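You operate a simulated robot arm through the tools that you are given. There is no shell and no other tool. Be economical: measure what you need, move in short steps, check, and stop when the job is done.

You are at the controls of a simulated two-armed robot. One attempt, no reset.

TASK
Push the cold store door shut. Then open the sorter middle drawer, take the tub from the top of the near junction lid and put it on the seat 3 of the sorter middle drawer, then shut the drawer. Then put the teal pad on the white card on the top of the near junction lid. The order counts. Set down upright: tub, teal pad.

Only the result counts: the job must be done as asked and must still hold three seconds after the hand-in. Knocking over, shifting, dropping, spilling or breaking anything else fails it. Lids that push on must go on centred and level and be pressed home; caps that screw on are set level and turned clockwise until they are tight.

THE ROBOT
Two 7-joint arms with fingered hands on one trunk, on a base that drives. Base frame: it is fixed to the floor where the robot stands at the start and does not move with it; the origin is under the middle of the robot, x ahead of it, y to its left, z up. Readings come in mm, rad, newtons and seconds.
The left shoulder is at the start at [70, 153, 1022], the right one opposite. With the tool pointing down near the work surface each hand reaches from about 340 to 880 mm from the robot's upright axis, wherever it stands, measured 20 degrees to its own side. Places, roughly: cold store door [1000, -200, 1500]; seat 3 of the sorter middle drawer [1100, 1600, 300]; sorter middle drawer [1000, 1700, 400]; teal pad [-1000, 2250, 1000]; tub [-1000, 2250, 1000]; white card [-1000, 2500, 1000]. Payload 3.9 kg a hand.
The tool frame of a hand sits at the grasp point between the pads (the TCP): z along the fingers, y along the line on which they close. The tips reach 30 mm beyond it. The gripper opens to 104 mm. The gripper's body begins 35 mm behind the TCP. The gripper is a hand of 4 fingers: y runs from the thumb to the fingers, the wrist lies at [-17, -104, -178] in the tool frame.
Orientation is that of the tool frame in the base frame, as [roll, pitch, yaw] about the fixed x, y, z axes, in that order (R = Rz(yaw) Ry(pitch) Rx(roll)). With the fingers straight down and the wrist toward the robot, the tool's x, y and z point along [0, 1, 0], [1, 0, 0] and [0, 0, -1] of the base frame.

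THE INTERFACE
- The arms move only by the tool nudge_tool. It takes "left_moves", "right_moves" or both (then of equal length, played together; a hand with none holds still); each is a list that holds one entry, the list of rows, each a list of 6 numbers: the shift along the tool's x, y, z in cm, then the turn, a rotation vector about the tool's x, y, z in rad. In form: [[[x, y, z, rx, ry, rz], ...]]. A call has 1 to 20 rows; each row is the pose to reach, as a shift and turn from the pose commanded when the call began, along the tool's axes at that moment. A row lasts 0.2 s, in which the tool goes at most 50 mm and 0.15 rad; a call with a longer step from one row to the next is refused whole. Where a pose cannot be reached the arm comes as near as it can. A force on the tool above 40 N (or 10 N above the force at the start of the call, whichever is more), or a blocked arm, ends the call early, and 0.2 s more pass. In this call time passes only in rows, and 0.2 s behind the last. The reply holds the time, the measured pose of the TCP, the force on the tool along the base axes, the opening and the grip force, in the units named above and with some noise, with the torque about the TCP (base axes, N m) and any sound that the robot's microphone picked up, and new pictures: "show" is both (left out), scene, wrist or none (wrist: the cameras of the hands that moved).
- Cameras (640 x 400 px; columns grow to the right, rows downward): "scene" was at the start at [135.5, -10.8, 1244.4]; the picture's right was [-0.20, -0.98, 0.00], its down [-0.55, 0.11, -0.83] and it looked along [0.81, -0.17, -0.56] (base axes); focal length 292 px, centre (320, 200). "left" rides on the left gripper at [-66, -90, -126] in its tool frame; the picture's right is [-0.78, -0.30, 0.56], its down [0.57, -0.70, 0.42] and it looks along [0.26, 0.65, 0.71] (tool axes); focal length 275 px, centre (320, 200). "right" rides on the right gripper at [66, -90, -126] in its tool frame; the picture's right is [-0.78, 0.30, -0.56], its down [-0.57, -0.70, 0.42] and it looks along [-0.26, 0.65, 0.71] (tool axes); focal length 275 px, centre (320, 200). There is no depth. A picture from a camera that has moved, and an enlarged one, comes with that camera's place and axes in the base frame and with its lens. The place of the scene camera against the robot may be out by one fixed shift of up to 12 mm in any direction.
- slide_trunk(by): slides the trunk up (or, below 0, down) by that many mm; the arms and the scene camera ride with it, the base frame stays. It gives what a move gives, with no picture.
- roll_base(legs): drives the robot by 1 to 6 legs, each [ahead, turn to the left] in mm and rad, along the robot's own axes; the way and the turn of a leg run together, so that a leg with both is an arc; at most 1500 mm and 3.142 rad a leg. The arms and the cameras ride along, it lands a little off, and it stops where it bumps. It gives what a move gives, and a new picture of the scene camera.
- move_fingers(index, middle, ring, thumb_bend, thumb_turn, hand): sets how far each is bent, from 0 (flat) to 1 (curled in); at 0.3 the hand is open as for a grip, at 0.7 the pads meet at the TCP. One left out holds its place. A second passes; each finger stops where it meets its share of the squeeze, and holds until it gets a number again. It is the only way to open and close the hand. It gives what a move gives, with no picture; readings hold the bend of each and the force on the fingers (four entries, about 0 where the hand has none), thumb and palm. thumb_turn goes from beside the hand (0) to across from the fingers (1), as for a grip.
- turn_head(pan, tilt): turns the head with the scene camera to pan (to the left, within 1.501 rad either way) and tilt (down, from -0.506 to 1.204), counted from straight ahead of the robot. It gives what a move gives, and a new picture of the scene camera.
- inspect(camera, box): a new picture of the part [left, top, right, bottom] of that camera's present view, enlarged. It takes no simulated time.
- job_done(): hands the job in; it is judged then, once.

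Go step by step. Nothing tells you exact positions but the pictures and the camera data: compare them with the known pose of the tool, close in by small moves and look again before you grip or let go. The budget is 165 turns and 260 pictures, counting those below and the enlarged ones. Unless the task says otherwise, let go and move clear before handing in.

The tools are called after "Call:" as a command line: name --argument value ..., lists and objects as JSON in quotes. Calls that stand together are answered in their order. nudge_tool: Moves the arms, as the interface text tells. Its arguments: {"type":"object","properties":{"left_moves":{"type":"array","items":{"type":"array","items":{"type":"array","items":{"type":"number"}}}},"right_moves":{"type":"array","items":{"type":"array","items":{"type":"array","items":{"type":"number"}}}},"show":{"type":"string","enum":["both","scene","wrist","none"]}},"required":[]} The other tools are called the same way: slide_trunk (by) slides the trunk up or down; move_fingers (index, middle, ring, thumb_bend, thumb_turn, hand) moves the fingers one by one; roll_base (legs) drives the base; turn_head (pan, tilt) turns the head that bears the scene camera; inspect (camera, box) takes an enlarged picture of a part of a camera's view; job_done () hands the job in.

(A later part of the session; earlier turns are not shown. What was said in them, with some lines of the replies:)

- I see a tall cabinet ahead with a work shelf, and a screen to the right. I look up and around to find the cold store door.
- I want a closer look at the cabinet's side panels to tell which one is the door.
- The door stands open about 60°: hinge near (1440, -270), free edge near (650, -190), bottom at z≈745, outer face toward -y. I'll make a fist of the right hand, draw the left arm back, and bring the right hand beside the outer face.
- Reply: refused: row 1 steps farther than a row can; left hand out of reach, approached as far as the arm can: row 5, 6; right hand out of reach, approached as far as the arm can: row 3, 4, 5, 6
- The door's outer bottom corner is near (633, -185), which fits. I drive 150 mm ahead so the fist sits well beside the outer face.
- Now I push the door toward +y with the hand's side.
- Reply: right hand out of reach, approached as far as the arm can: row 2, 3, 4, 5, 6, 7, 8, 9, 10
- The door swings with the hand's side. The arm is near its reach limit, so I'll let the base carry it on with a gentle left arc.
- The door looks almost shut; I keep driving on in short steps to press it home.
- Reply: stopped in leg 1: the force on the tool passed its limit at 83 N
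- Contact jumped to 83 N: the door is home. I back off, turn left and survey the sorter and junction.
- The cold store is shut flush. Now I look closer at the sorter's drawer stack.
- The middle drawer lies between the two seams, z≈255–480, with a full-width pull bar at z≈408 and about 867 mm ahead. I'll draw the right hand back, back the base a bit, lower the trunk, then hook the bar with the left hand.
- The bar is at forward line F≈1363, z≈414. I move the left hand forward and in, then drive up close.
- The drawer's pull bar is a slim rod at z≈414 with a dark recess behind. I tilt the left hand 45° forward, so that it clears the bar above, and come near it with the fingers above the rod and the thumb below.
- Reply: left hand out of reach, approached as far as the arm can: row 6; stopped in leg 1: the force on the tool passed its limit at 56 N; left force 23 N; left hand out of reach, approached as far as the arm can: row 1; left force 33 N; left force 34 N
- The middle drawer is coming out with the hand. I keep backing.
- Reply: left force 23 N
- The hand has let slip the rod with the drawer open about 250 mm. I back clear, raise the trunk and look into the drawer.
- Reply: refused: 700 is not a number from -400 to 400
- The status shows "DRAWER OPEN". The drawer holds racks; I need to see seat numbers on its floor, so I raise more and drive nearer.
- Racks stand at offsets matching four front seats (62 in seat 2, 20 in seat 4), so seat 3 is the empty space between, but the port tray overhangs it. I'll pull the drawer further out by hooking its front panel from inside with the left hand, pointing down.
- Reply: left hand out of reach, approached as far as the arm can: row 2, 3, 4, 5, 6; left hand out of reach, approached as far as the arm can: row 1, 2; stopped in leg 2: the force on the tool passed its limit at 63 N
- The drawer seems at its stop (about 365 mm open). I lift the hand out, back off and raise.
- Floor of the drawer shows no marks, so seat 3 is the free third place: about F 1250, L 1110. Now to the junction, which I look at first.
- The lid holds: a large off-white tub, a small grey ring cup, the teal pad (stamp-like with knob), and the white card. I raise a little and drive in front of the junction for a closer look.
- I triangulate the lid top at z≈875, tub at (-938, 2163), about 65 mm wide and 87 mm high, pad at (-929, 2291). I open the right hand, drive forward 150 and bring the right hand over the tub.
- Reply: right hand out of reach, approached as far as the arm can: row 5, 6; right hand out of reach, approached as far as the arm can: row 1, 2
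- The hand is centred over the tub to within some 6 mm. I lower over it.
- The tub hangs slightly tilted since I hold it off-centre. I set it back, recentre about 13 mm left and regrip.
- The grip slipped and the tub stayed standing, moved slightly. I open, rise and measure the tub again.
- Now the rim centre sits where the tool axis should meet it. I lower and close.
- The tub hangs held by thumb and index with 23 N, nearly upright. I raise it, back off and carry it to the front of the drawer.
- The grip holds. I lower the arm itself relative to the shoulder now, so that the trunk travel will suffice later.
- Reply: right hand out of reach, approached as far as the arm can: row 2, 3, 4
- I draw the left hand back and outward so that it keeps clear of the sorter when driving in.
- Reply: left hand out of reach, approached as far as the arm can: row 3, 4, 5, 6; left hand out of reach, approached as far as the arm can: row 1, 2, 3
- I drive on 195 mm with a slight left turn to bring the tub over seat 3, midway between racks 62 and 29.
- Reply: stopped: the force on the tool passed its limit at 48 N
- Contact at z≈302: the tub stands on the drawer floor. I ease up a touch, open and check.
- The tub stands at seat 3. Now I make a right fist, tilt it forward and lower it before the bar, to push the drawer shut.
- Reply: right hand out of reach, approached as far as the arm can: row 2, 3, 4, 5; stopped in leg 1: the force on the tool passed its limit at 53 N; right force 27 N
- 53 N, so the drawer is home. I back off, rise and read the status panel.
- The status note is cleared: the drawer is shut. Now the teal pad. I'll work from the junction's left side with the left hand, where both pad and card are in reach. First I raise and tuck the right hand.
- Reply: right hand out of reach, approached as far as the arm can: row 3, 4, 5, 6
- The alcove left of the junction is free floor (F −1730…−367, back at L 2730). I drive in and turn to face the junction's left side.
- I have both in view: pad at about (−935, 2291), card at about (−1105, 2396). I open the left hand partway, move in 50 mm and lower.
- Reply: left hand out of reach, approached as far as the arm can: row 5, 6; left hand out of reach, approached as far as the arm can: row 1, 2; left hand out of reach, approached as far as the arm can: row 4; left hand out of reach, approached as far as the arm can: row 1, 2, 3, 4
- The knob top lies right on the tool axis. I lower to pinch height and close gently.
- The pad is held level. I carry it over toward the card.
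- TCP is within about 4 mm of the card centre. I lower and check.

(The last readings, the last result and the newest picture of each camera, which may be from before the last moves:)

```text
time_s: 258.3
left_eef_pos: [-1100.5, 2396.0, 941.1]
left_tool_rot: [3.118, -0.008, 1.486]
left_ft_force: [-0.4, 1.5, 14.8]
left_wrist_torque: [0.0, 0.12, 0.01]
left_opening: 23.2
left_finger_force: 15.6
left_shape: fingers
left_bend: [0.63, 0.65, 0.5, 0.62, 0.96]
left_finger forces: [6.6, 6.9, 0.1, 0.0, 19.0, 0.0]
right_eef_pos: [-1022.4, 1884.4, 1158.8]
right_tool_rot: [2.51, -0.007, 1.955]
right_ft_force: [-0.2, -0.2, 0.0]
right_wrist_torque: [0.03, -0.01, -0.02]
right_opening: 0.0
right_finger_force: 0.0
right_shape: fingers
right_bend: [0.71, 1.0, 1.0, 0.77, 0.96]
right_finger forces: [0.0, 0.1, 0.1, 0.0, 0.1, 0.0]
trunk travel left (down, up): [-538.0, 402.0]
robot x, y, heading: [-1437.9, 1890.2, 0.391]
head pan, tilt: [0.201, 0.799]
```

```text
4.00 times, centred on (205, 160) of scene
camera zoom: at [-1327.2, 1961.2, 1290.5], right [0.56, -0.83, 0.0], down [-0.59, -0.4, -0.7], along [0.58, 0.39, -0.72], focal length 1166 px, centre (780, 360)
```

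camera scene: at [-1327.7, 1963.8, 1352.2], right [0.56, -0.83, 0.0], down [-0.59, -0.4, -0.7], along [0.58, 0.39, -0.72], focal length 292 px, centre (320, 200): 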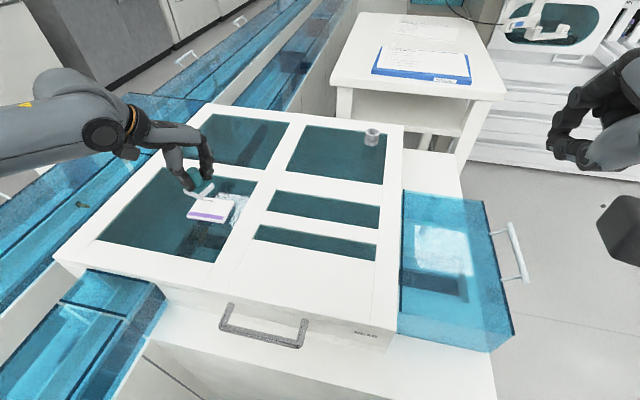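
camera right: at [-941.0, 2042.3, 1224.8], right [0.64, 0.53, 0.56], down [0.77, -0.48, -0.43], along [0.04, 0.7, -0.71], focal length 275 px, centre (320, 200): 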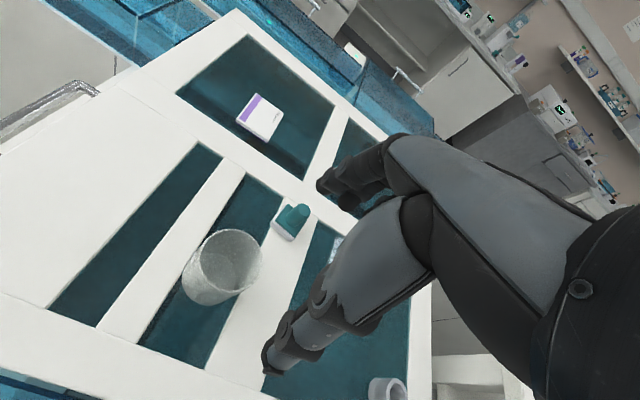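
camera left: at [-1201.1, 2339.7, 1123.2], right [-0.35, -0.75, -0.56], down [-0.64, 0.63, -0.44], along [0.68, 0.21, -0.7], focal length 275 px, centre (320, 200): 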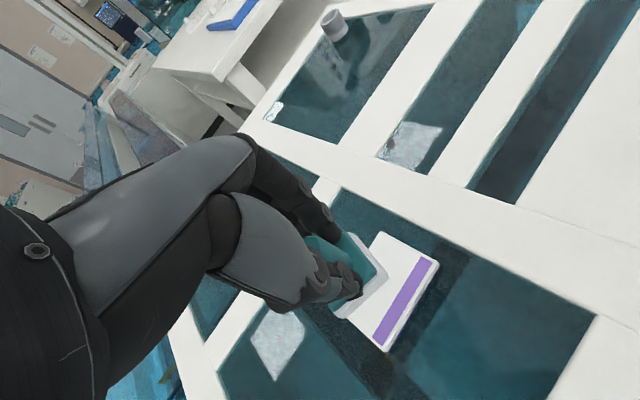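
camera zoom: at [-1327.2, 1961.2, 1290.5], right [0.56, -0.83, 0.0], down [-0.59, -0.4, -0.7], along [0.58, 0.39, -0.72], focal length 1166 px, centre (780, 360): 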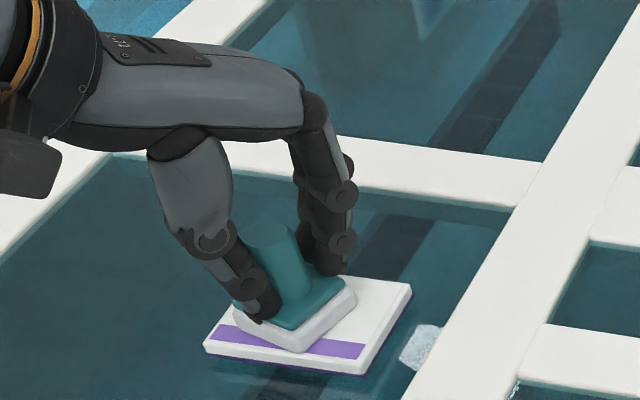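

The pad rests on the card. I ease off the pressure and open in small steps.

Call:
slide_trunk --by 3

Call:
move_fingers --hand "left" --index 0.57 --middle 0.57 --ring 0.45 --thumb_bend 0.56

Call:
move_fingers --hand "left" --index 0.38 --middle 0.38 --ring 0.38 --thumb_bend 0.38

Call:
slide_trunk --by 120

Call:
inspect --camera "left" --box '[240, 180, 460, 360]'

Call:
inspect --camera "scene" --box '[130, 130, 290, 250]'

```text
time_s: 258.8
left_eef_pos: [-1100.8, 2395.7, 941.8]
left_tool_rot: [3.123, -0.004, 1.484]
left_ft_force: [2.2, 2.0, 7.7]
left_wrist_torque: [0.05, -0.01, 0.02]
left_opening: 23.3
left_finger_force: 15.0
left_shape: fingers
left_bend: [0.63, 0.65, 0.5, 0.62, 0.96]
left_finger forces: [6.9, 7.5, 0.0, 0.0, 15.3, 0.0]
right_eef_pos: [-1020.4, 1886.1, 1160.6]
right_tool_rot: [2.51, -0.006, 1.953]
right_ft_force: [-0.7, 0.3, 0.2]
right_wrist_torque: [0.01, 0.01, 0.02]
right_opening: 0.0
right_finger_force: 0.0
right_shape: fingers
right_bend: [0.71, 1.0, 1.0, 0.77, 0.96]
right_finger forces: [0.0, 0.0, 0.0, 0.1, 0.0, 0.0]
trunk travel left (down, up): [-541.0, 399.0]
robot x, y, heading: [-1435.2, 1892.5, 0.396]
head pan, tilt: [0.201, 0.799]
```

```text
time_s: 259.8
left_eef_pos: [-1100.9, 2396.3, 940.7]
left_tool_rot: [3.124, -0.004, 1.485]
left_ft_force: [0.5, -1.7, 4.6]
left_wrist_torque: [-0.03, 0.13, 0.02]
left_opening: 34.7
left_finger_force: 3.8
left_shape: fingers
left_bend: [0.56, 0.56, 0.45, 0.58, 0.97]
left_finger forces: [0.0, 0.0, 0.0, 0.0, 7.7, 0.0]
right_eef_pos: [-1020.5, 1885.3, 1160.6]
right_tool_rot: [2.511, -0.007, 1.953]
right_ft_force: [-0.1, -0.2, 0.4]
right_wrist_torque: [-0.01, 0.05, -0.01]
right_opening: 0.0
right_finger_force: 0.1
right_shape: fingers
right_bend: [0.71, 1.0, 1.0, 0.77, 0.96]
right_finger forces: [0.1, 0.0, 0.0, 0.0, 0.0, 0.1]
trunk travel left (down, up): [-541.0, 399.0]
robot x, y, heading: [-1434.4, 1892.4, 0.396]
head pan, tilt: [0.201, 0.799]
```

```text
time_s: 260.8
left_eef_pos: [-1101.0, 2395.7, 940.6]
left_tool_rot: [3.122, -0.002, 1.486]
left_ft_force: [0.4, 0.1, -0.2]
left_wrist_torque: [-0.03, 0.0, 0.02]
left_opening: 84.2
left_finger_force: 0.1
left_shape: fingers
left_bend: [0.38, 0.38, 0.38, 0.38, 0.97]
left_finger forces: [0.0, 0.0, 0.0, 0.0, 0.0, 0.1]
right_eef_pos: [-1021.2, 1887.4, 1159.8]
right_tool_rot: [2.511, -0.006, 1.953]
right_ft_force: [0.0, 0.4, 0.4]
right_wrist_torque: [0.0, -0.01, 0.02]
right_opening: 0.0
right_finger_force: 0.0
right_shape: fingers
right_bend: [0.71, 1.0, 1.0, 0.77, 0.96]
right_finger forces: [0.0, 0.1, 0.0, 0.1, 0.1, 0.0]
trunk travel left (down, up): [-541.0, 399.0]
robot x, y, heading: [-1437.2, 1892.1, 0.396]
head pan, tilt: [0.201, 0.799]
```

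```text
time_s: 262.3
left_eef_pos: [-1100.8, 2396.6, 1060.6]
left_tool_rot: [3.123, -0.002, 1.485]
left_ft_force: [-0.3, 0.0, -0.9]
left_wrist_torque: [0.02, -0.02, 0.06]
left_opening: 84.2
left_finger_force: 0.0
left_shape: fingers
left_bend: [0.38, 0.38, 0.38, 0.38, 0.97]
left_finger forces: [0.0, 0.0, 0.0, 0.0, 0.1, 0.0]
right_eef_pos: [-1020.2, 1885.9, 1280.5]
right_tool_rot: [2.512, -0.007, 1.952]
right_ft_force: [-0.4, -0.3, -0.1]
right_wrist_torque: [0.02, -0.01, -0.02]
right_opening: 0.2
right_finger_force: 0.1
right_shape: fingers
right_bend: [0.71, 1.0, 1.0, 0.77, 0.96]
right_finger forces: [0.0, 0.0, 0.0, 0.0, 0.0, 0.0]
trunk travel left (down, up): [-661.0, 279.0]
robot x, y, heading: [-1438.3, 1891.4, 0.396]
head pan, tilt: [0.201, 0.799]
```

```text
2.22 times, centred on (350, 270) of left
camera zoom: at [-1199.5, 2338.5, 1184.4], right [-0.35, -0.75, -0.56], down [-0.64, 0.63, -0.44], along [0.68, 0.21, -0.7], focal length 612 px, centre (253, 44)
```

zoom: 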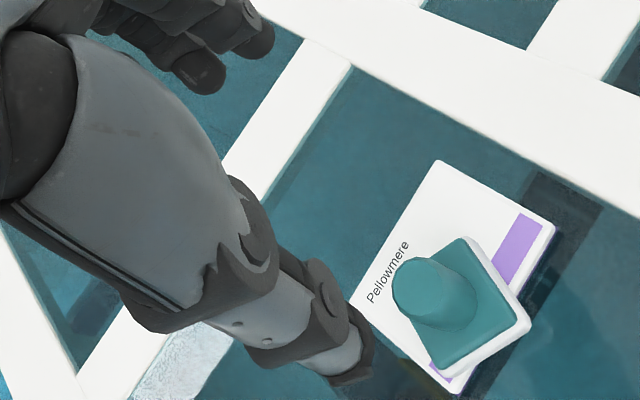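

```text
3.33 times, centred on (210, 190) of scene
camera zoom: at [-1326.2, 1962.5, 1413.1], right [0.56, -0.83, 0.0], down [-0.59, -0.4, -0.7], along [0.58, 0.39, -0.72], focal length 972 px, centre (687, 233)
```

zoom: 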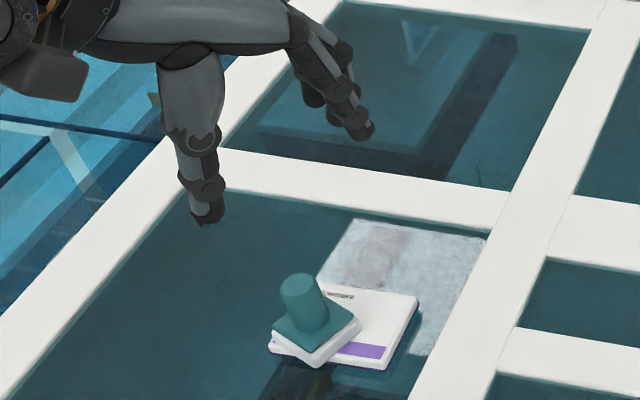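

The pad was dragged about 18 mm off centre as I let go (the fingertips were touching its base). I regrip a bit higher and recentre it.

Call:
nudge_tool --left_moves '[[[0.1, -2.2, 0, 0, 0, 0]]]' --show "none"

Call:
slide_trunk --by -60

Call:
inspect --camera "left" --box '[200, 100, 480, 350]'

```text
time_s: 262.7
left_eef_pos: [-1124.9, 2401.5, 1059.7]
left_tool_rot: [3.121, -0.002, 1.485]
left_ft_force: [0.2, -1.1, 0.8]
left_wrist_torque: [-0.03, 0.0, -0.02]
left_opening: 84.2
left_finger_force: 0.1
left_shape: fingers
left_bend: [0.38, 0.38, 0.38, 0.38, 0.97]
left_finger forces: [0.1, 0.0, 0.0, 0.1, 0.0, 0.0]
right_eef_pos: [-1022.6, 1889.2, 1280.8]
right_tool_rot: [2.51, -0.006, 1.953]
right_ft_force: [0.5, 0.9, -0.1]
right_wrist_torque: [-0.04, 0.0, -0.03]
right_opening: 0.2
right_finger_force: 0.2
right_shape: fingers
right_bend: [0.71, 1.0, 1.0, 0.77, 0.96]
right_finger forces: [0.0, 0.0, 0.0, 0.1, 0.1, 0.0]
trunk travel left (down, up): [-661.0, 279.0]
robot x, y, heading: [-1433.0, 1893.2, 0.389]
head pan, tilt: [0.201, 0.799]
```

```text
time_s: 263.7
left_eef_pos: [-1122.0, 2399.3, 1001.1]
left_tool_rot: [3.124, -0.004, 1.482]
left_ft_force: [0.7, 0.6, -0.4]
left_wrist_torque: [0.0, -0.01, 0.0]
left_opening: 84.3
left_finger_force: 0.1
left_shape: fingers
left_bend: [0.38, 0.38, 0.38, 0.38, 0.97]
left_finger forces: [0.1, 0.0, 0.0, 0.0, 0.0, 0.1]
right_eef_pos: [-1021.8, 1886.5, 1221.6]
right_tool_rot: [2.509, -0.006, 1.953]
right_ft_force: [0.3, 0.4, 0.6]
right_wrist_torque: [-0.02, 0.02, 0.02]
right_opening: 0.0
right_finger_force: 0.0
right_shape: fingers
right_bend: [0.71, 1.0, 1.0, 0.77, 0.96]
right_finger forces: [0.0, 0.0, 0.0, 0.0, 0.0, 0.1]
trunk travel left (down, up): [-601.0, 339.0]
robot x, y, heading: [-1436.6, 1890.0, 0.391]
head pan, tilt: [0.201, 0.799]
```

```text
1.60 times, centred on (340, 225) of left
camera zoom: at [-1221.7, 2341.5, 1124.6], right [-0.35, -0.75, -0.57], down [-0.64, 0.63, -0.44], along [0.68, 0.21, -0.7], focal length 440 px, centre (288, 160)
```

zoom: 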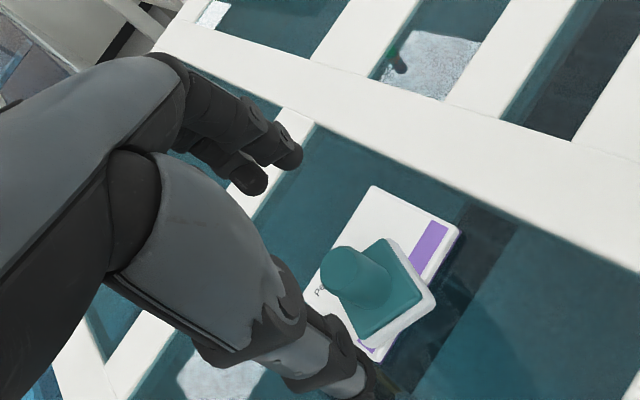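

Call:
slide_trunk --by -51

Call:
move_fingers --hand "left" --index 0.72 --middle 0.72 --thumb_bend 0.72

Call:
slide_trunk --by 14

Call:
inspect --camera "left" --box '[200, 100, 480, 350]'

Call:
inspect --camera "scene" --box '[130, 110, 290, 230]'

```text
time_s: 264.6
left_eef_pos: [-1122.3, 2400.1, 949.0]
left_tool_rot: [3.122, -0.003, 1.483]
left_ft_force: [-1.3, 0.9, -0.2]
left_wrist_torque: [0.03, -0.02, 0.0]
left_opening: 84.4
left_finger_force: 0.1
left_shape: fingers
left_bend: [0.38, 0.38, 0.38, 0.38, 0.97]
left_finger forces: [0.0, 0.0, 0.0, 0.1, 0.0, 0.0]
right_eef_pos: [-1021.4, 1887.2, 1170.1]
right_tool_rot: [2.51, -0.009, 1.953]
right_ft_force: [0.8, -0.4, 0.1]
right_wrist_torque: [-0.01, -0.01, 0.01]
right_opening: 0.3
right_finger_force: 0.1
right_shape: fingers
right_bend: [0.71, 1.0, 1.0, 0.77, 0.96]
right_finger forces: [0.0, 0.1, 0.0, 0.1, 0.0, 0.0]
trunk travel left (down, up): [-550.0, 390.0]
robot x, y, heading: [-1437.5, 1892.3, 0.391]
head pan, tilt: [0.201, 0.799]
```

```text
time_s: 265.6
left_eef_pos: [-1122.6, 2399.7, 949.6]
left_tool_rot: [3.121, -0.005, 1.485]
left_ft_force: [-0.3, -1.3, 0.9]
left_wrist_torque: [0.03, 0.03, 0.06]
left_opening: 17.3
left_finger_force: 11.2
left_shape: fingers
left_bend: [0.71, 0.71, 0.38, 0.64, 0.96]
left_finger forces: [6.3, 4.9, 0.0, 0.1, 10.5, 0.0]
right_eef_pos: [-1020.4, 1887.7, 1168.8]
right_tool_rot: [2.51, -0.006, 1.954]
right_ft_force: [0.6, 0.5, -0.1]
right_wrist_torque: [0.01, 0.02, -0.03]
right_opening: 0.1
right_finger_force: 0.1
right_shape: fingers
right_bend: [0.71, 1.0, 1.0, 0.77, 0.96]
right_finger forces: [0.0, 0.0, 0.2, 0.0, 0.0, 0.0]
trunk travel left (down, up): [-550.0, 390.0]
robot x, y, heading: [-1438.1, 1891.1, 0.397]
head pan, tilt: [0.201, 0.799]
```

```text
time_s: 266.2
left_eef_pos: [-1122.4, 2400.5, 963.8]
left_tool_rot: [3.124, -0.002, 1.486]
left_ft_force: [0.0, -0.3, -0.4]
left_wrist_torque: [-0.03, 0.0, 0.02]
left_opening: 17.5
left_finger_force: 10.2
left_shape: fingers
left_bend: [0.71, 0.71, 0.38, 0.64, 0.96]
left_finger forces: [6.3, 4.8, 0.0, 0.0, 10.5, 0.0]
right_eef_pos: [-1019.9, 1886.3, 1183.6]
right_tool_rot: [2.511, -0.007, 1.952]
right_ft_force: [-0.5, -0.8, -0.6]
right_wrist_torque: [-0.01, -0.01, 0.0]
right_opening: 0.2
right_finger_force: 0.0
right_shape: fingers
right_bend: [0.71, 1.0, 1.0, 0.77, 0.96]
right_finger forces: [0.0, 0.1, 0.0, 0.1, 0.0, 0.0]
trunk travel left (down, up): [-564.0, 376.0]
robot x, y, heading: [-1438.4, 1889.3, 0.393]
head pan, tilt: [0.201, 0.799]
```

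```text
1.60 times, centred on (340, 225) of left
camera zoom: at [-1221.4, 2341.6, 1087.5], right [-0.35, -0.75, -0.56], down [-0.64, 0.63, -0.44], along [0.68, 0.21, -0.7], focal length 440 px, centre (288, 160)
```

zoom: 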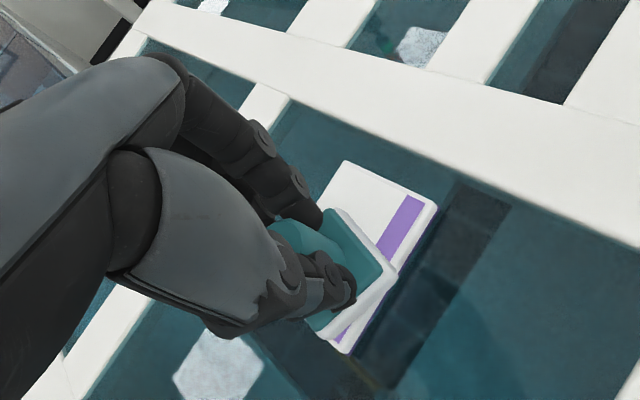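

```text
3.33 times, centred on (210, 170) of scene
camera zoom: at [-1326.2, 1962.5, 1316.2], right [0.56, -0.83, 0.0], down [-0.59, -0.4, -0.7], along [0.58, 0.39, -0.72], focal length 972 px, centre (687, 300)
```

zoom: 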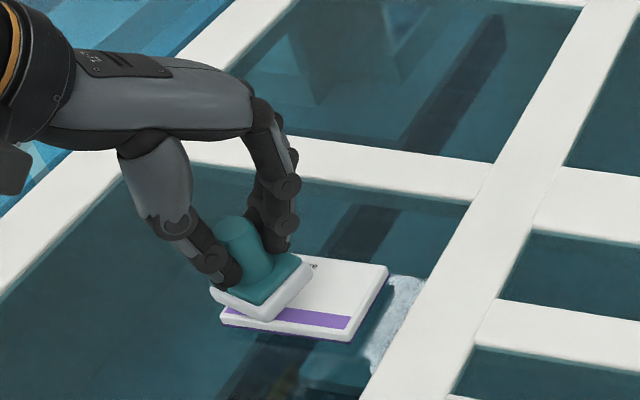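

Call:
nudge_tool --left_moves '[[[-1.0, 1.2, 0, 0, 0, 0]]]' --show "none"

Call:
inspect --camera "left" --box '[280, 190, 440, 330]'

Call:
inspect --camera "scene" --box '[160, 140, 260, 220]'

```text
time_s: 266.6
left_eef_pos: [-1110.7, 2389.4, 963.8]
left_tool_rot: [3.123, -0.005, 1.486]
left_ft_force: [0.2, -0.5, -0.4]
left_wrist_torque: [0.0, 0.02, -0.04]
left_opening: 17.3
left_finger_force: 11.1
left_shape: fingers
left_bend: [0.71, 0.71, 0.38, 0.64, 0.96]
left_finger forces: [6.3, 4.8, 0.1, 0.0, 10.5, 0.0]
right_eef_pos: [-1019.8, 1886.5, 1183.6]
right_tool_rot: [2.51, -0.006, 1.952]
right_ft_force: [-0.4, -0.5, 0.3]
right_wrist_torque: [0.01, 0.01, 0.02]
right_opening: 0.0
right_finger_force: 0.1
right_shape: fingers
right_bend: [0.71, 1.0, 1.0, 0.77, 0.96]
right_finger forces: [0.0, 0.1, 0.1, 0.0, 0.1, 0.1]
trunk travel left (down, up): [-564.0, 376.0]
robot x, y, heading: [-1439.3, 1892.2, 0.395]
head pan, tilt: [0.201, 0.799]
```

```text
2.86 times, centred on (360, 260) of left
camera zoom: at [-1209.5, 2331.0, 1087.2], right [-0.35, -0.75, -0.56], down [-0.64, 0.63, -0.44], along [0.68, 0.21, -0.7], focal length 786 px, centre (206, 29)
```

zoom: 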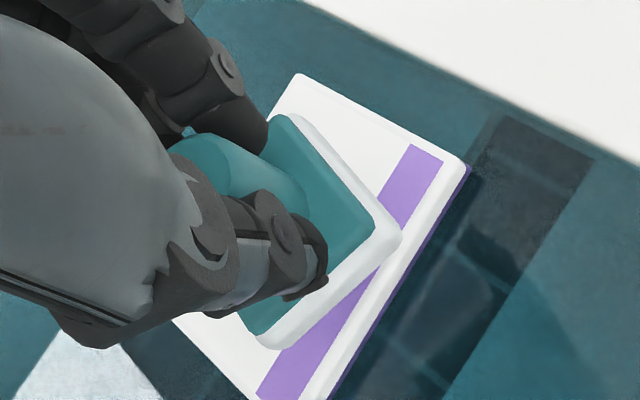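

```text
5.00 times, centred on (210, 180) of scene
camera zoom: at [-1325.5, 1962.0, 1316.1], right [0.56, -0.83, 0.0], down [-0.59, -0.4, -0.7], along [0.58, 0.39, -0.72], focal length 1458 px, centre (870, 300)
```

zoom: 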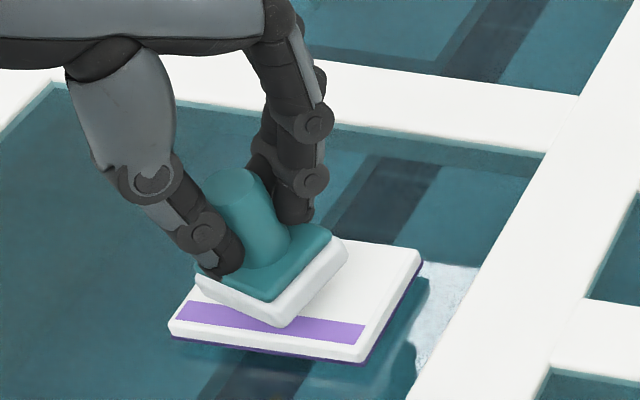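

Call:
nudge_tool --left_moves '[[[-0.8, 0.2, 0, 0, 0, 0]]]' --show "none"

Call:
slide_trunk --by -11

Call:
inspect --camera "scene" --box '[160, 140, 260, 220]'

Call:
inspect --camera "left" --box '[260, 180, 440, 340]'

```text
time_s: 267.0
left_eef_pos: [-1109.4, 2381.3, 963.3]
left_tool_rot: [3.122, -0.005, 1.486]
left_ft_force: [0.2, -0.3, -0.4]
left_wrist_torque: [0.03, 0.0, 0.04]
left_opening: 17.3
left_finger_force: 10.6
left_shape: fingers
left_bend: [0.71, 0.71, 0.38, 0.64, 0.96]
left_finger forces: [6.3, 4.8, 0.0, 0.0, 10.6, 0.0]
right_eef_pos: [-1021.3, 1885.0, 1184.5]
right_tool_rot: [2.511, -0.008, 1.954]
right_ft_force: [-1.0, 0.1, 0.5]
right_wrist_torque: [-0.02, 0.02, -0.01]
right_opening: 0.0
right_finger_force: 0.1
right_shape: fingers
right_bend: [0.71, 1.0, 1.0, 0.77, 0.96]
right_finger forces: [0.1, 0.1, 0.0, 0.1, 0.0, 0.1]
trunk travel left (down, up): [-564.0, 376.0]
robot x, y, heading: [-1438.6, 1885.9, 0.393]
head pan, tilt: [0.201, 0.799]
```

```text
time_s: 267.6
left_eef_pos: [-1110.1, 2380.9, 953.3]
left_tool_rot: [3.121, -0.004, 1.483]
left_ft_force: [-0.5, 0.2, -0.1]
left_wrist_torque: [0.03, 0.02, 0.02]
left_opening: 17.3
left_finger_force: 11.3
left_shape: fingers
left_bend: [0.71, 0.71, 0.38, 0.64, 0.96]
left_finger forces: [6.4, 4.9, 0.0, 0.1, 10.5, 0.1]
right_eef_pos: [-1020.9, 1887.7, 1172.0]
right_tool_rot: [2.512, -0.007, 1.953]
right_ft_force: [-0.6, 0.1, -0.1]
right_wrist_torque: [-0.03, 0.02, 0.01]
right_opening: 0.0
right_finger_force: 0.0
right_shape: fingers
right_bend: [0.71, 1.0, 1.0, 0.77, 0.96]
right_finger forces: [0.0, 0.0, 0.1, 0.0, 0.0, 0.0]
trunk travel left (down, up): [-553.0, 387.0]
robot x, y, heading: [-1436.1, 1886.7, 0.392]
head pan, tilt: [0.201, 0.799]
```

```text
5.00 times, centred on (210, 180) of scene
camera zoom: at [-1326.2, 1962.4, 1305.1], right [0.56, -0.83, 0.0], down [-0.59, -0.4, -0.7], along [0.58, 0.39, -0.72], focal length 1458 px, centre (870, 300)
```

zoom: 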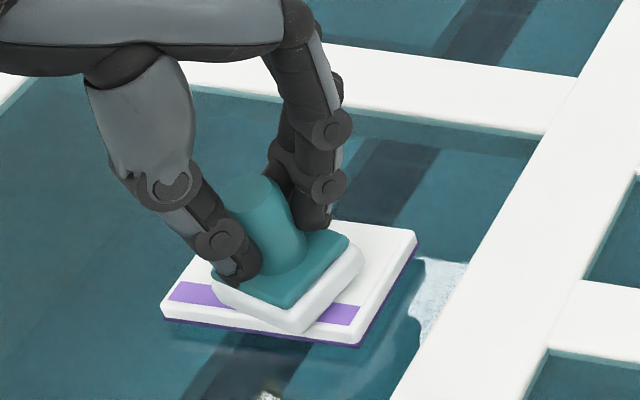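

```text
2.50 times, centred on (350, 260) of left
camera zoom: at [-1209.1, 2322.5, 1076.5], right [-0.35, -0.75, -0.56], down [-0.64, 0.63, -0.44], along [0.68, 0.21, -0.7], focal length 688 px, centre (245, 50)
```

zoom: 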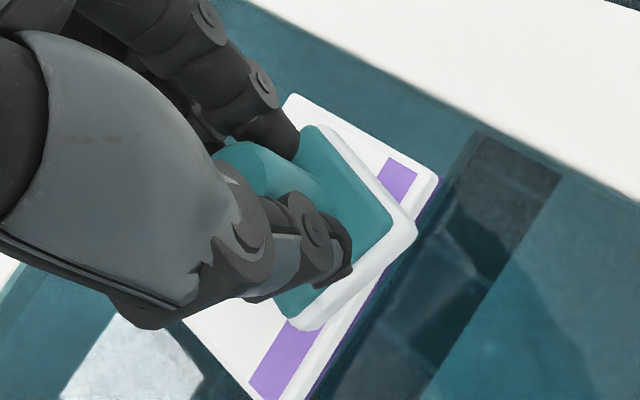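

Call:
nudge_tool --left_moves '[[[0.4, 0.2, 0, 0, 0, 0]]]' --show "none"

Call:
slide_trunk --by -5

```text
time_s: 268.0
left_eef_pos: [-1107.9, 2385.6, 953.0]
left_tool_rot: [3.122, -0.002, 1.481]
left_ft_force: [-0.2, -0.1, -1.2]
left_wrist_torque: [0.0, 0.03, -0.01]
left_opening: 17.2
left_finger_force: 10.5
left_shape: fingers
left_bend: [0.71, 0.71, 0.38, 0.64, 0.96]
left_finger forces: [6.3, 4.9, 0.0, 0.1, 10.5, 0.0]
right_eef_pos: [-1021.1, 1888.3, 1171.7]
right_tool_rot: [2.511, -0.006, 1.953]
right_ft_force: [0.1, -1.0, 0.9]
right_wrist_torque: [0.01, 0.0, 0.05]
right_opening: 0.1
right_finger_force: 0.2
right_shape: fingers
right_bend: [0.71, 1.0, 1.0, 0.77, 0.96]
right_finger forces: [0.0, 0.0, 0.0, 0.0, 0.0, 0.0]
trunk travel left (down, up): [-553.0, 387.0]
robot x, y, heading: [-1439.2, 1889.9, 0.392]
head pan, tilt: [0.201, 0.799]
```

```text
time_s: 268.6
left_eef_pos: [-1107.0, 2385.1, 948.5]
left_tool_rot: [3.121, -0.002, 1.483]
left_ft_force: [2.2, 0.8, 5.3]
left_wrist_torque: [-0.04, 0.05, -0.01]
left_opening: 17.2
left_finger_force: 12.0
left_shape: fingers
left_bend: [0.71, 0.71, 0.38, 0.64, 0.96]
left_finger forces: [6.7, 6.0, 0.0, 0.0, 10.5, 0.0]
right_eef_pos: [-1021.7, 1885.9, 1168.7]
right_tool_rot: [2.51, -0.008, 1.954]
right_ft_force: [0.5, 0.0, 0.6]
right_wrist_torque: [0.02, -0.03, -0.01]
right_opening: 0.1
right_finger_force: 0.1
right_shape: fingers
right_bend: [0.71, 1.0, 1.0, 0.77, 0.96]
right_finger forces: [0.0, 0.0, 0.0, 0.0, 0.0, 0.0]
trunk travel left (down, up): [-548.0, 392.0]
robot x, y, heading: [-1439.3, 1889.8, 0.391]
head pan, tilt: [0.201, 0.799]
```

Call:
move_fingers --hand "left" --index 0.69 --middle 0.69 --thumb_bend 0.62

Call:
move_fingers --hand "left" --index 0.63 --middle 0.63 --thumb_bend 0.56

Call:
move_fingers --hand "left" --index 0.4 --middle 0.4 --thumb_bend 0.35

Call:
slide_trunk --by 120

Call:
inspect --camera "left" --box '[240, 180, 460, 360]'

Call:
inspect --camera "scene" --box '[130, 130, 290, 250]'

```text
time_s: 269.6
left_eef_pos: [-1108.1, 2385.7, 948.2]
left_tool_rot: [3.123, -0.004, 1.483]
left_ft_force: [0.1, -0.4, 2.1]
left_wrist_torque: [0.01, 0.04, 0.0]
left_opening: 19.5
left_finger_force: 2.6
left_shape: fingers
left_bend: [0.67, 0.68, 0.38, 0.6, 0.97]
left_finger forces: [1.9, 1.3, 0.0, 0.0, 2.5, 0.0]
right_eef_pos: [-1020.6, 1886.8, 1168.1]
right_tool_rot: [2.511, -0.008, 1.954]
right_ft_force: [-0.3, 0.2, 0.0]
right_wrist_torque: [0.01, -0.01, 0.01]
right_opening: 0.2
right_finger_force: 0.1
right_shape: fingers
right_bend: [0.71, 1.0, 1.0, 0.77, 0.96]
right_finger forces: [0.0, 0.0, 0.0, 0.0, 0.0, 0.0]
trunk travel left (down, up): [-548.0, 392.0]
robot x, y, heading: [-1438.4, 1890.1, 0.389]
head pan, tilt: [0.201, 0.799]
```

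```text
time_s: 270.6
left_eef_pos: [-1108.8, 2384.9, 948.5]
left_tool_rot: [3.123, -0.004, 1.482]
left_ft_force: [-0.4, -0.7, -0.1]
left_wrist_torque: [-0.02, 0.01, 0.01]
left_opening: 28.7
left_finger_force: 0.0
left_shape: fingers
left_bend: [0.63, 0.63, 0.38, 0.56, 0.97]
left_finger forces: [0.0, 0.0, 0.1, 0.0, 0.0, 0.1]
right_eef_pos: [-1022.0, 1886.6, 1168.0]
right_tool_rot: [2.511, -0.007, 1.953]
right_ft_force: [0.8, 0.7, 0.4]
right_wrist_torque: [-0.03, -0.01, -0.01]
right_opening: 0.2
right_finger_force: 0.0
right_shape: fingers
right_bend: [0.71, 1.0, 1.0, 0.77, 0.96]
right_finger forces: [0.0, 0.0, 0.0, 0.1, 0.0, 0.0]
trunk travel left (down, up): [-548.0, 392.0]
robot x, y, heading: [-1437.7, 1893.5, 0.39]
head pan, tilt: [0.201, 0.799]
```

```text
time_s: 271.6
left_eef_pos: [-1108.3, 2386.7, 948.1]
left_tool_rot: [3.122, -0.002, 1.482]
left_ft_force: [0.5, 0.1, 0.2]
left_wrist_torque: [-0.06, -0.01, 0.0]
left_opening: 85.3
left_finger_force: 0.0
left_shape: fingers
left_bend: [0.4, 0.4, 0.38, 0.35, 0.97]
left_finger forces: [0.1, 0.0, 0.0, 0.0, 0.0, 0.0]
right_eef_pos: [-1021.3, 1887.1, 1166.8]
right_tool_rot: [2.513, -0.006, 1.952]
right_ft_force: [0.1, -0.5, 0.0]
right_wrist_torque: [0.01, -0.02, -0.02]
right_opening: 0.0
right_finger_force: 0.0
right_shape: fingers
right_bend: [0.71, 1.0, 1.0, 0.77, 0.96]
right_finger forces: [0.1, 0.0, 0.0, 0.0, 0.1, 0.1]
trunk travel left (down, up): [-548.0, 392.0]
robot x, y, heading: [-1435.8, 1891.1, 0.394]
head pan, tilt: [0.201, 0.799]
```

```text
time_s: 273.1
left_eef_pos: [-1107.3, 2385.6, 1068.1]
left_tool_rot: [3.123, -0.001, 1.484]
left_ft_force: [0.7, -0.5, 0.4]
left_wrist_torque: [-0.01, 0.01, -0.05]
left_opening: 85.3
left_finger_force: 0.1
left_shape: fingers
left_bend: [0.4, 0.4, 0.38, 0.35, 0.97]
left_finger forces: [0.1, 0.0, 0.0, 0.1, 0.0, 0.0]
right_eef_pos: [-1020.2, 1887.0, 1288.0]
right_tool_rot: [2.512, -0.006, 1.952]
right_ft_force: [0.0, 0.6, 0.0]
right_wrist_torque: [0.0, 0.01, 0.01]
right_opening: 0.2
right_finger_force: 0.0
right_shape: fingers
right_bend: [0.71, 1.0, 1.0, 0.77, 0.96]
right_finger forces: [0.0, 0.0, 0.1, 0.1, 0.0, 0.1]
trunk travel left (down, up): [-668.0, 272.0]
robot x, y, heading: [-1437.5, 1891.2, 0.403]
head pan, tilt: [0.201, 0.799]
```

```text
2.22 times, centred on (350, 270) of left
camera zoom: at [-1207.0, 2326.4, 1191.6], right [-0.35, -0.75, -0.56], down [-0.64, 0.63, -0.44], along [0.68, 0.21, -0.7], focal length 612 px, centre (253, 44)
```

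zoom: 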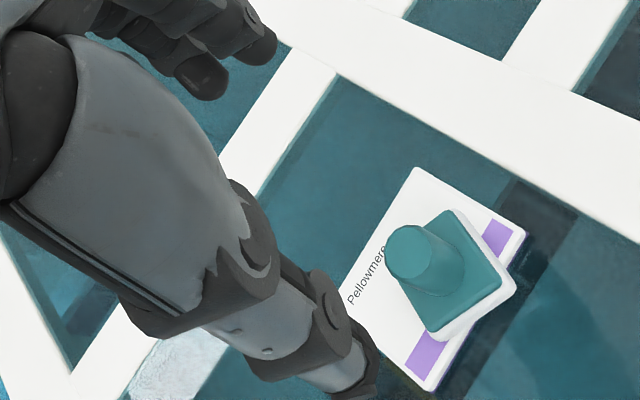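

```text
3.33 times, centred on (210, 190) of scene
camera zoom: at [-1326.2, 1962.5, 1420.1], right [0.56, -0.83, 0.0], down [-0.59, -0.4, -0.7], along [0.58, 0.39, -0.72], focal length 972 px, centre (687, 233)
```

zoom: 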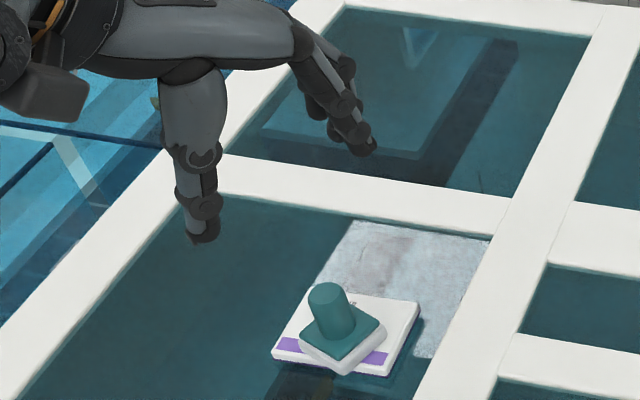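

The pad is on the card and upright but about 14 mm toward the purple edge. I regrip as before and shift it by (+11, +9) mm.

Call:
slide_trunk --by -119

Call:
move_fingers --hand "left" --index 0.72 --middle 0.72 --thumb_bend 0.72

Call:
slide_trunk --by 9

Call:
nudge_tool --left_moves '[[[1.0, 1.0, 0, 0, 0, 0]]]' --show "none"

Call:
slide_trunk --by -7

Call:
inspect --camera "scene" --box '[160, 120, 260, 200]'

```text
time_s: 274.6
left_eef_pos: [-1108.5, 2384.6, 950.2]
left_tool_rot: [3.122, -0.002, 1.484]
left_ft_force: [0.3, -0.9, -0.4]
left_wrist_torque: [0.0, 0.01, -0.02]
left_opening: 85.4
left_finger_force: 0.0
left_shape: fingers
left_bend: [0.4, 0.4, 0.38, 0.35, 0.97]
left_finger forces: [0.0, 0.0, 0.1, 0.0, 0.0, 0.1]
right_eef_pos: [-1022.5, 1885.7, 1168.4]
right_tool_rot: [2.51, -0.006, 1.953]
right_ft_force: [-0.4, 0.4, -0.2]
right_wrist_torque: [0.0, 0.02, 0.0]
right_opening: 0.1
right_finger_force: 0.0
right_shape: fingers
right_bend: [0.71, 1.0, 1.0, 0.77, 0.96]
right_finger forces: [0.0, 0.0, 0.1, 0.0, 0.1, 0.1]
trunk travel left (down, up): [-549.0, 391.0]
robot x, y, heading: [-1440.2, 1892.4, 0.393]
head pan, tilt: [0.201, 0.799]
```

```text
time_s: 275.6
left_eef_pos: [-1109.4, 2384.0, 949.7]
left_tool_rot: [3.122, -0.002, 1.483]
left_ft_force: [0.3, -0.5, 0.1]
left_wrist_torque: [0.02, 0.0, 0.03]
left_opening: 17.6
left_finger_force: 10.0
left_shape: fingers
left_bend: [0.71, 0.71, 0.38, 0.63, 0.96]
left_finger forces: [5.7, 4.6, 0.1, 0.1, 10.1, 0.0]
right_eef_pos: [-1020.8, 1887.1, 1167.9]
right_tool_rot: [2.51, -0.008, 1.954]
right_ft_force: [0.0, 0.2, -0.2]
right_wrist_torque: [0.0, 0.01, 0.0]
right_opening: 0.0
right_finger_force: 0.0
right_shape: fingers
right_bend: [0.71, 1.0, 1.0, 0.77, 0.96]
right_finger forces: [0.0, 0.0, 0.0, 0.0, 0.1, 0.0]
trunk travel left (down, up): [-549.0, 391.0]
robot x, y, heading: [-1439.0, 1893.2, 0.389]
head pan, tilt: [0.201, 0.799]
```

```text
time_s: 276.1
left_eef_pos: [-1106.8, 2385.3, 957.7]
left_tool_rot: [3.122, -0.002, 1.482]
left_ft_force: [-0.8, -0.1, 0.6]
left_wrist_torque: [0.02, 0.0, -0.01]
left_opening: 17.7
left_finger_force: 10.6
left_shape: fingers
left_bend: [0.71, 0.71, 0.38, 0.63, 0.96]
left_finger forces: [5.7, 4.6, 0.0, 0.1, 10.1, 0.1]
right_eef_pos: [-1022.1, 1885.9, 1177.3]
right_tool_rot: [2.512, -0.007, 1.953]
right_ft_force: [-0.6, 0.1, -0.3]
right_wrist_torque: [0.0, 0.01, 0.01]
right_opening: 0.0
right_finger_force: 0.1
right_shape: fingers
right_bend: [0.71, 1.0, 1.0, 0.77, 0.96]
right_finger forces: [0.0, 0.0, 0.1, 0.0, 0.0, 0.1]
trunk travel left (down, up): [-558.0, 382.0]
robot x, y, heading: [-1438.4, 1893.0, 0.4]
head pan, tilt: [0.201, 0.799]
```

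```text
time_s: 276.5
left_eef_pos: [-1096.1, 2393.7, 957.3]
left_tool_rot: [3.122, -0.002, 1.485]
left_ft_force: [0.3, 1.0, -0.2]
left_wrist_torque: [-0.03, 0.0, -0.01]
left_opening: 17.5
left_finger_force: 10.3
left_shape: fingers
left_bend: [0.71, 0.71, 0.38, 0.63, 0.96]
left_finger forces: [5.7, 4.7, 0.0, 0.1, 10.1, 0.1]
right_eef_pos: [-1020.5, 1886.8, 1176.1]
right_tool_rot: [2.511, -0.007, 1.952]
right_ft_force: [-0.2, 0.0, -0.2]
right_wrist_torque: [0.01, 0.01, -0.04]
right_opening: 0.0
right_finger_force: 0.1
right_shape: fingers
right_bend: [0.71, 1.0, 1.0, 0.77, 0.96]
right_finger forces: [0.1, 0.0, 0.1, 0.0, 0.1, 0.1]
trunk travel left (down, up): [-558.0, 382.0]
robot x, y, heading: [-1436.7, 1886.5, 0.394]
head pan, tilt: [0.201, 0.799]
```

```text
time_s: 277.1
left_eef_pos: [-1097.2, 2394.1, 951.5]
left_tool_rot: [3.122, -0.004, 1.484]
left_ft_force: [0.1, -0.5, -0.1]
left_wrist_torque: [-0.03, -0.01, 0.01]
left_opening: 17.6
left_finger_force: 10.2
left_shape: fingers
left_bend: [0.71, 0.71, 0.38, 0.63, 0.96]
left_finger forces: [5.6, 4.7, 0.1, 0.0, 10.1, 0.0]
right_eef_pos: [-1020.3, 1886.7, 1169.5]
right_tool_rot: [2.512, -0.008, 1.956]
right_ft_force: [0.1, -0.7, 1.0]
right_wrist_torque: [0.0, -0.03, -0.05]
right_opening: 0.2
right_finger_force: 0.0
right_shape: fingers
right_bend: [0.71, 1.0, 1.0, 0.77, 0.96]
right_finger forces: [0.1, 0.0, 0.0, 0.2, 0.0, 0.0]
trunk travel left (down, up): [-551.0, 389.0]
robot x, y, heading: [-1437.3, 1891.7, 0.392]
head pan, tilt: [0.201, 0.799]
```

```text
5.00 times, centred on (210, 160) of scene
camera zoom: at [-1326.1, 1962.6, 1303.1], right [0.56, -0.83, 0.0], down [-0.59, -0.4, -0.7], along [0.58, 0.39, -0.72], focal length 1458 px, centre (870, 400)
```

zoom: 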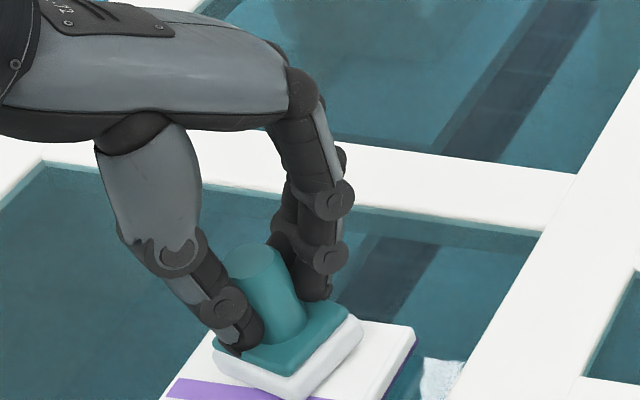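

Looks better placed. I lower the last bit and let go in small steps.

Call:
slide_trunk --by -3

Call:
move_fingers --hand "left" --index 0.69 --middle 0.69 --thumb_bend 0.62

Call:
move_fingers --hand "left" --index 0.63 --middle 0.63 --thumb_bend 0.56

Call:
move_fingers --hand "left" --index 0.4 --middle 0.4 --thumb_bend 0.35

Call:
slide_trunk --by 150

Call:
inspect --camera "left" --box '[240, 180, 460, 360]'

Call:
inspect --camera "scene" --box '[130, 130, 290, 250]'

```text
time_s: 277.6
left_eef_pos: [-1097.6, 2393.5, 948.2]
left_tool_rot: [3.12, -0.004, 1.483]
left_ft_force: [-0.3, 1.3, 1.1]
left_wrist_torque: [-0.01, 0.01, 0.0]
left_opening: 17.2
left_finger_force: 10.1
left_shape: fingers
left_bend: [0.71, 0.71, 0.38, 0.64, 0.96]
left_finger forces: [5.9, 5.0, 0.0, 0.1, 10.1, 0.0]
right_eef_pos: [-1021.5, 1884.6, 1167.2]
right_tool_rot: [2.511, -0.007, 1.952]
right_ft_force: [-0.2, 0.5, 0.0]
right_wrist_torque: [-0.01, -0.03, 0.03]
right_opening: 0.0
right_finger_force: 0.2
right_shape: fingers
right_bend: [0.71, 1.0, 1.0, 0.77, 0.96]
right_finger forces: [0.0, 0.1, 0.0, 0.0, 0.0, 0.0]
trunk travel left (down, up): [-548.0, 392.0]
robot x, y, heading: [-1437.3, 1892.7, 0.393]
head pan, tilt: [0.201, 0.799]
```

```text
time_s: 278.6
left_eef_pos: [-1098.3, 2392.8, 947.7]
left_tool_rot: [3.121, -0.005, 1.484]
left_ft_force: [1.3, -0.1, 2.0]
left_wrist_torque: [-0.02, -0.01, 0.02]
left_opening: 19.4
left_finger_force: 2.8
left_shape: fingers
left_bend: [0.67, 0.68, 0.38, 0.6, 0.97]
left_finger forces: [2.0, 1.5, 0.0, 0.1, 2.4, 0.1]
right_eef_pos: [-1021.3, 1886.1, 1166.2]
right_tool_rot: [2.51, -0.007, 1.953]
right_ft_force: [0.0, 0.2, 0.4]
right_wrist_torque: [0.01, 0.0, 0.0]
right_opening: 0.0
right_finger_force: 0.0
right_shape: fingers
right_bend: [0.71, 1.0, 1.0, 0.77, 0.96]
right_finger forces: [0.0, 0.1, 0.1, 0.1, 0.1, 0.0]
trunk travel left (down, up): [-548.0, 392.0]
robot x, y, heading: [-1438.0, 1892.4, 0.394]
head pan, tilt: [0.201, 0.799]
```

```text
time_s: 279.6
left_eef_pos: [-1098.0, 2392.5, 947.4]
left_tool_rot: [3.121, -0.004, 1.483]
left_ft_force: [0.5, 0.2, -0.1]
left_wrist_torque: [0.01, -0.01, 0.03]
left_opening: 28.5
left_finger_force: 0.0
left_shape: fingers
left_bend: [0.63, 0.63, 0.38, 0.56, 0.97]
left_finger forces: [0.1, 0.0, 0.1, 0.0, 0.0, 0.0]
right_eef_pos: [-1020.7, 1886.1, 1168.3]
right_tool_rot: [2.511, -0.008, 1.952]
right_ft_force: [-0.8, -0.4, -0.2]
right_wrist_torque: [0.0, 0.0, 0.0]
right_opening: 0.1
right_finger_force: 0.0
right_shape: fingers
right_bend: [0.71, 1.0, 1.0, 0.77, 0.96]
right_finger forces: [0.0, 0.0, 0.0, 0.0, 0.0, 0.1]
trunk travel left (down, up): [-548.0, 392.0]
robot x, y, heading: [-1436.9, 1889.7, 0.395]
head pan, tilt: [0.201, 0.799]
```

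```text
time_s: 280.6
left_eef_pos: [-1097.1, 2393.5, 947.4]
left_tool_rot: [3.122, -0.003, 1.484]
left_ft_force: [-0.9, 0.1, -0.2]
left_wrist_torque: [0.02, 0.03, -0.01]
left_opening: 85.2
left_finger_force: 0.0
left_shape: fingers
left_bend: [0.4, 0.4, 0.38, 0.35, 0.97]
left_finger forces: [0.1, 0.0, 0.0, 0.1, 0.0, 0.1]
right_eef_pos: [-1020.9, 1886.6, 1167.7]
right_tool_rot: [2.511, -0.006, 1.951]
right_ft_force: [0.7, 0.2, -0.3]
right_wrist_torque: [-0.01, -0.03, 0.02]
right_opening: 0.0
right_finger_force: 0.1
right_shape: fingers
right_bend: [0.71, 1.0, 1.0, 0.77, 0.96]
right_finger forces: [0.0, 0.0, 0.0, 0.1, 0.1, 0.0]
trunk travel left (down, up): [-548.0, 392.0]
robot x, y, heading: [-1438.3, 1892.5, 0.387]
head pan, tilt: [0.201, 0.799]
```

```text
time_s: 282.4
left_eef_pos: [-1097.1, 2394.6, 1098.3]
left_tool_rot: [3.123, -0.002, 1.483]
left_ft_force: [-0.2, 0.6, -0.4]
left_wrist_torque: [-0.01, 0.03, 0.0]
left_opening: 85.8
left_finger_force: 0.1
left_shape: fingers
left_bend: [0.4, 0.4, 0.38, 0.35, 0.97]
left_finger forces: [0.0, 0.0, 0.0, 0.1, 0.0, 0.0]
right_eef_pos: [-1020.4, 1886.8, 1316.8]
right_tool_rot: [2.512, -0.006, 1.951]
right_ft_force: [0.2, -0.1, 0.1]
right_wrist_torque: [0.01, 0.02, 0.02]
right_opening: 0.0
right_finger_force: 0.1
right_shape: fingers
right_bend: [0.71, 1.0, 1.0, 0.77, 0.96]
right_finger forces: [0.0, 0.0, 0.0, 0.0, 0.0, 0.0]
trunk travel left (down, up): [-698.0, 242.0]
robot x, y, heading: [-1437.8, 1887.9, 0.393]
head pan, tilt: [0.201, 0.799]
```

```text
2.22 times, centred on (350, 270) of left
camera zoom: at [-1196.2, 2335.0, 1221.6], right [-0.35, -0.75, -0.56], down [-0.64, 0.63, -0.44], along [0.68, 0.21, -0.7], focal length 612 px, centre (253, 44)
```

zoom: 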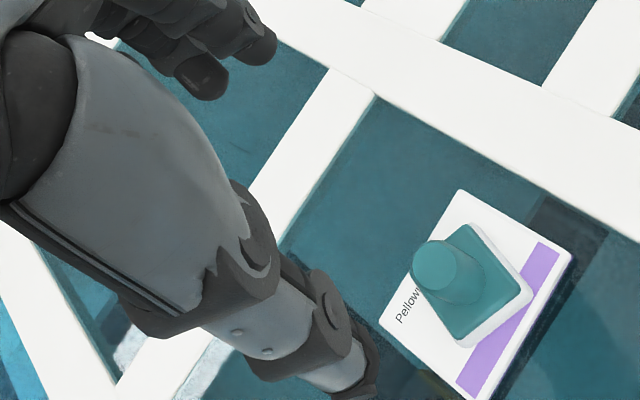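

```text
3.33 times, centred on (210, 190) of scene
camera zoom: at [-1326.2, 1962.5, 1450.1], right [0.56, -0.83, 0.0], down [-0.59, -0.4, -0.7], along [0.58, 0.39, -0.72], focal length 972 px, centre (687, 233)
```

zoom: 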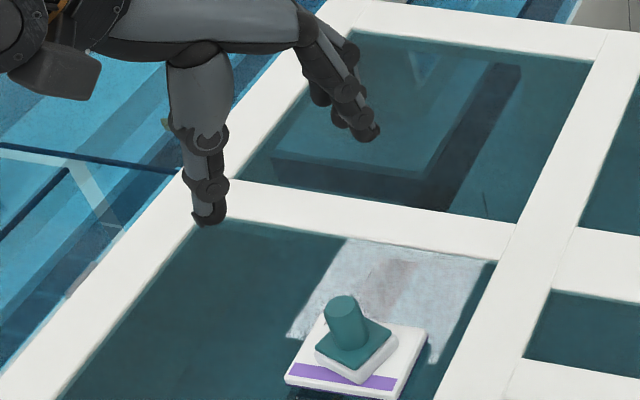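

The teal pad stands upright, fully on the white card; the drawer and cold store door are shut, and both hands are clear. I hand the job in.

Call:
job_done

```text
The job is handed in.
```

I did all the steps in order and handed the job in; the hand-in reply gave no verdict. One step rests on a judgement I couldn't check.

- **Cold store door:** pushed shut until it stopped hard against the frame. It looked flush afterwards.
- **Tub:** standing upright on the floor of the sorter middle drawer, in the gap between the racks tagged 62 and 29. **No seat numbers are visible in the drawer.** I took that gap to be seat 3 from the rack spacing and your rough position.
- **Drawer:** pushed shut until it stopped hard. The "DRAWER OPEN" note on the sorter's screen then cleared.
- **Teal pad:** upright and fully on the white card on the near junction lid. My first two placements were off-centre, so I picked it up and reset it twice.

As far as the pictures show, nothing else was knocked over or shifted.
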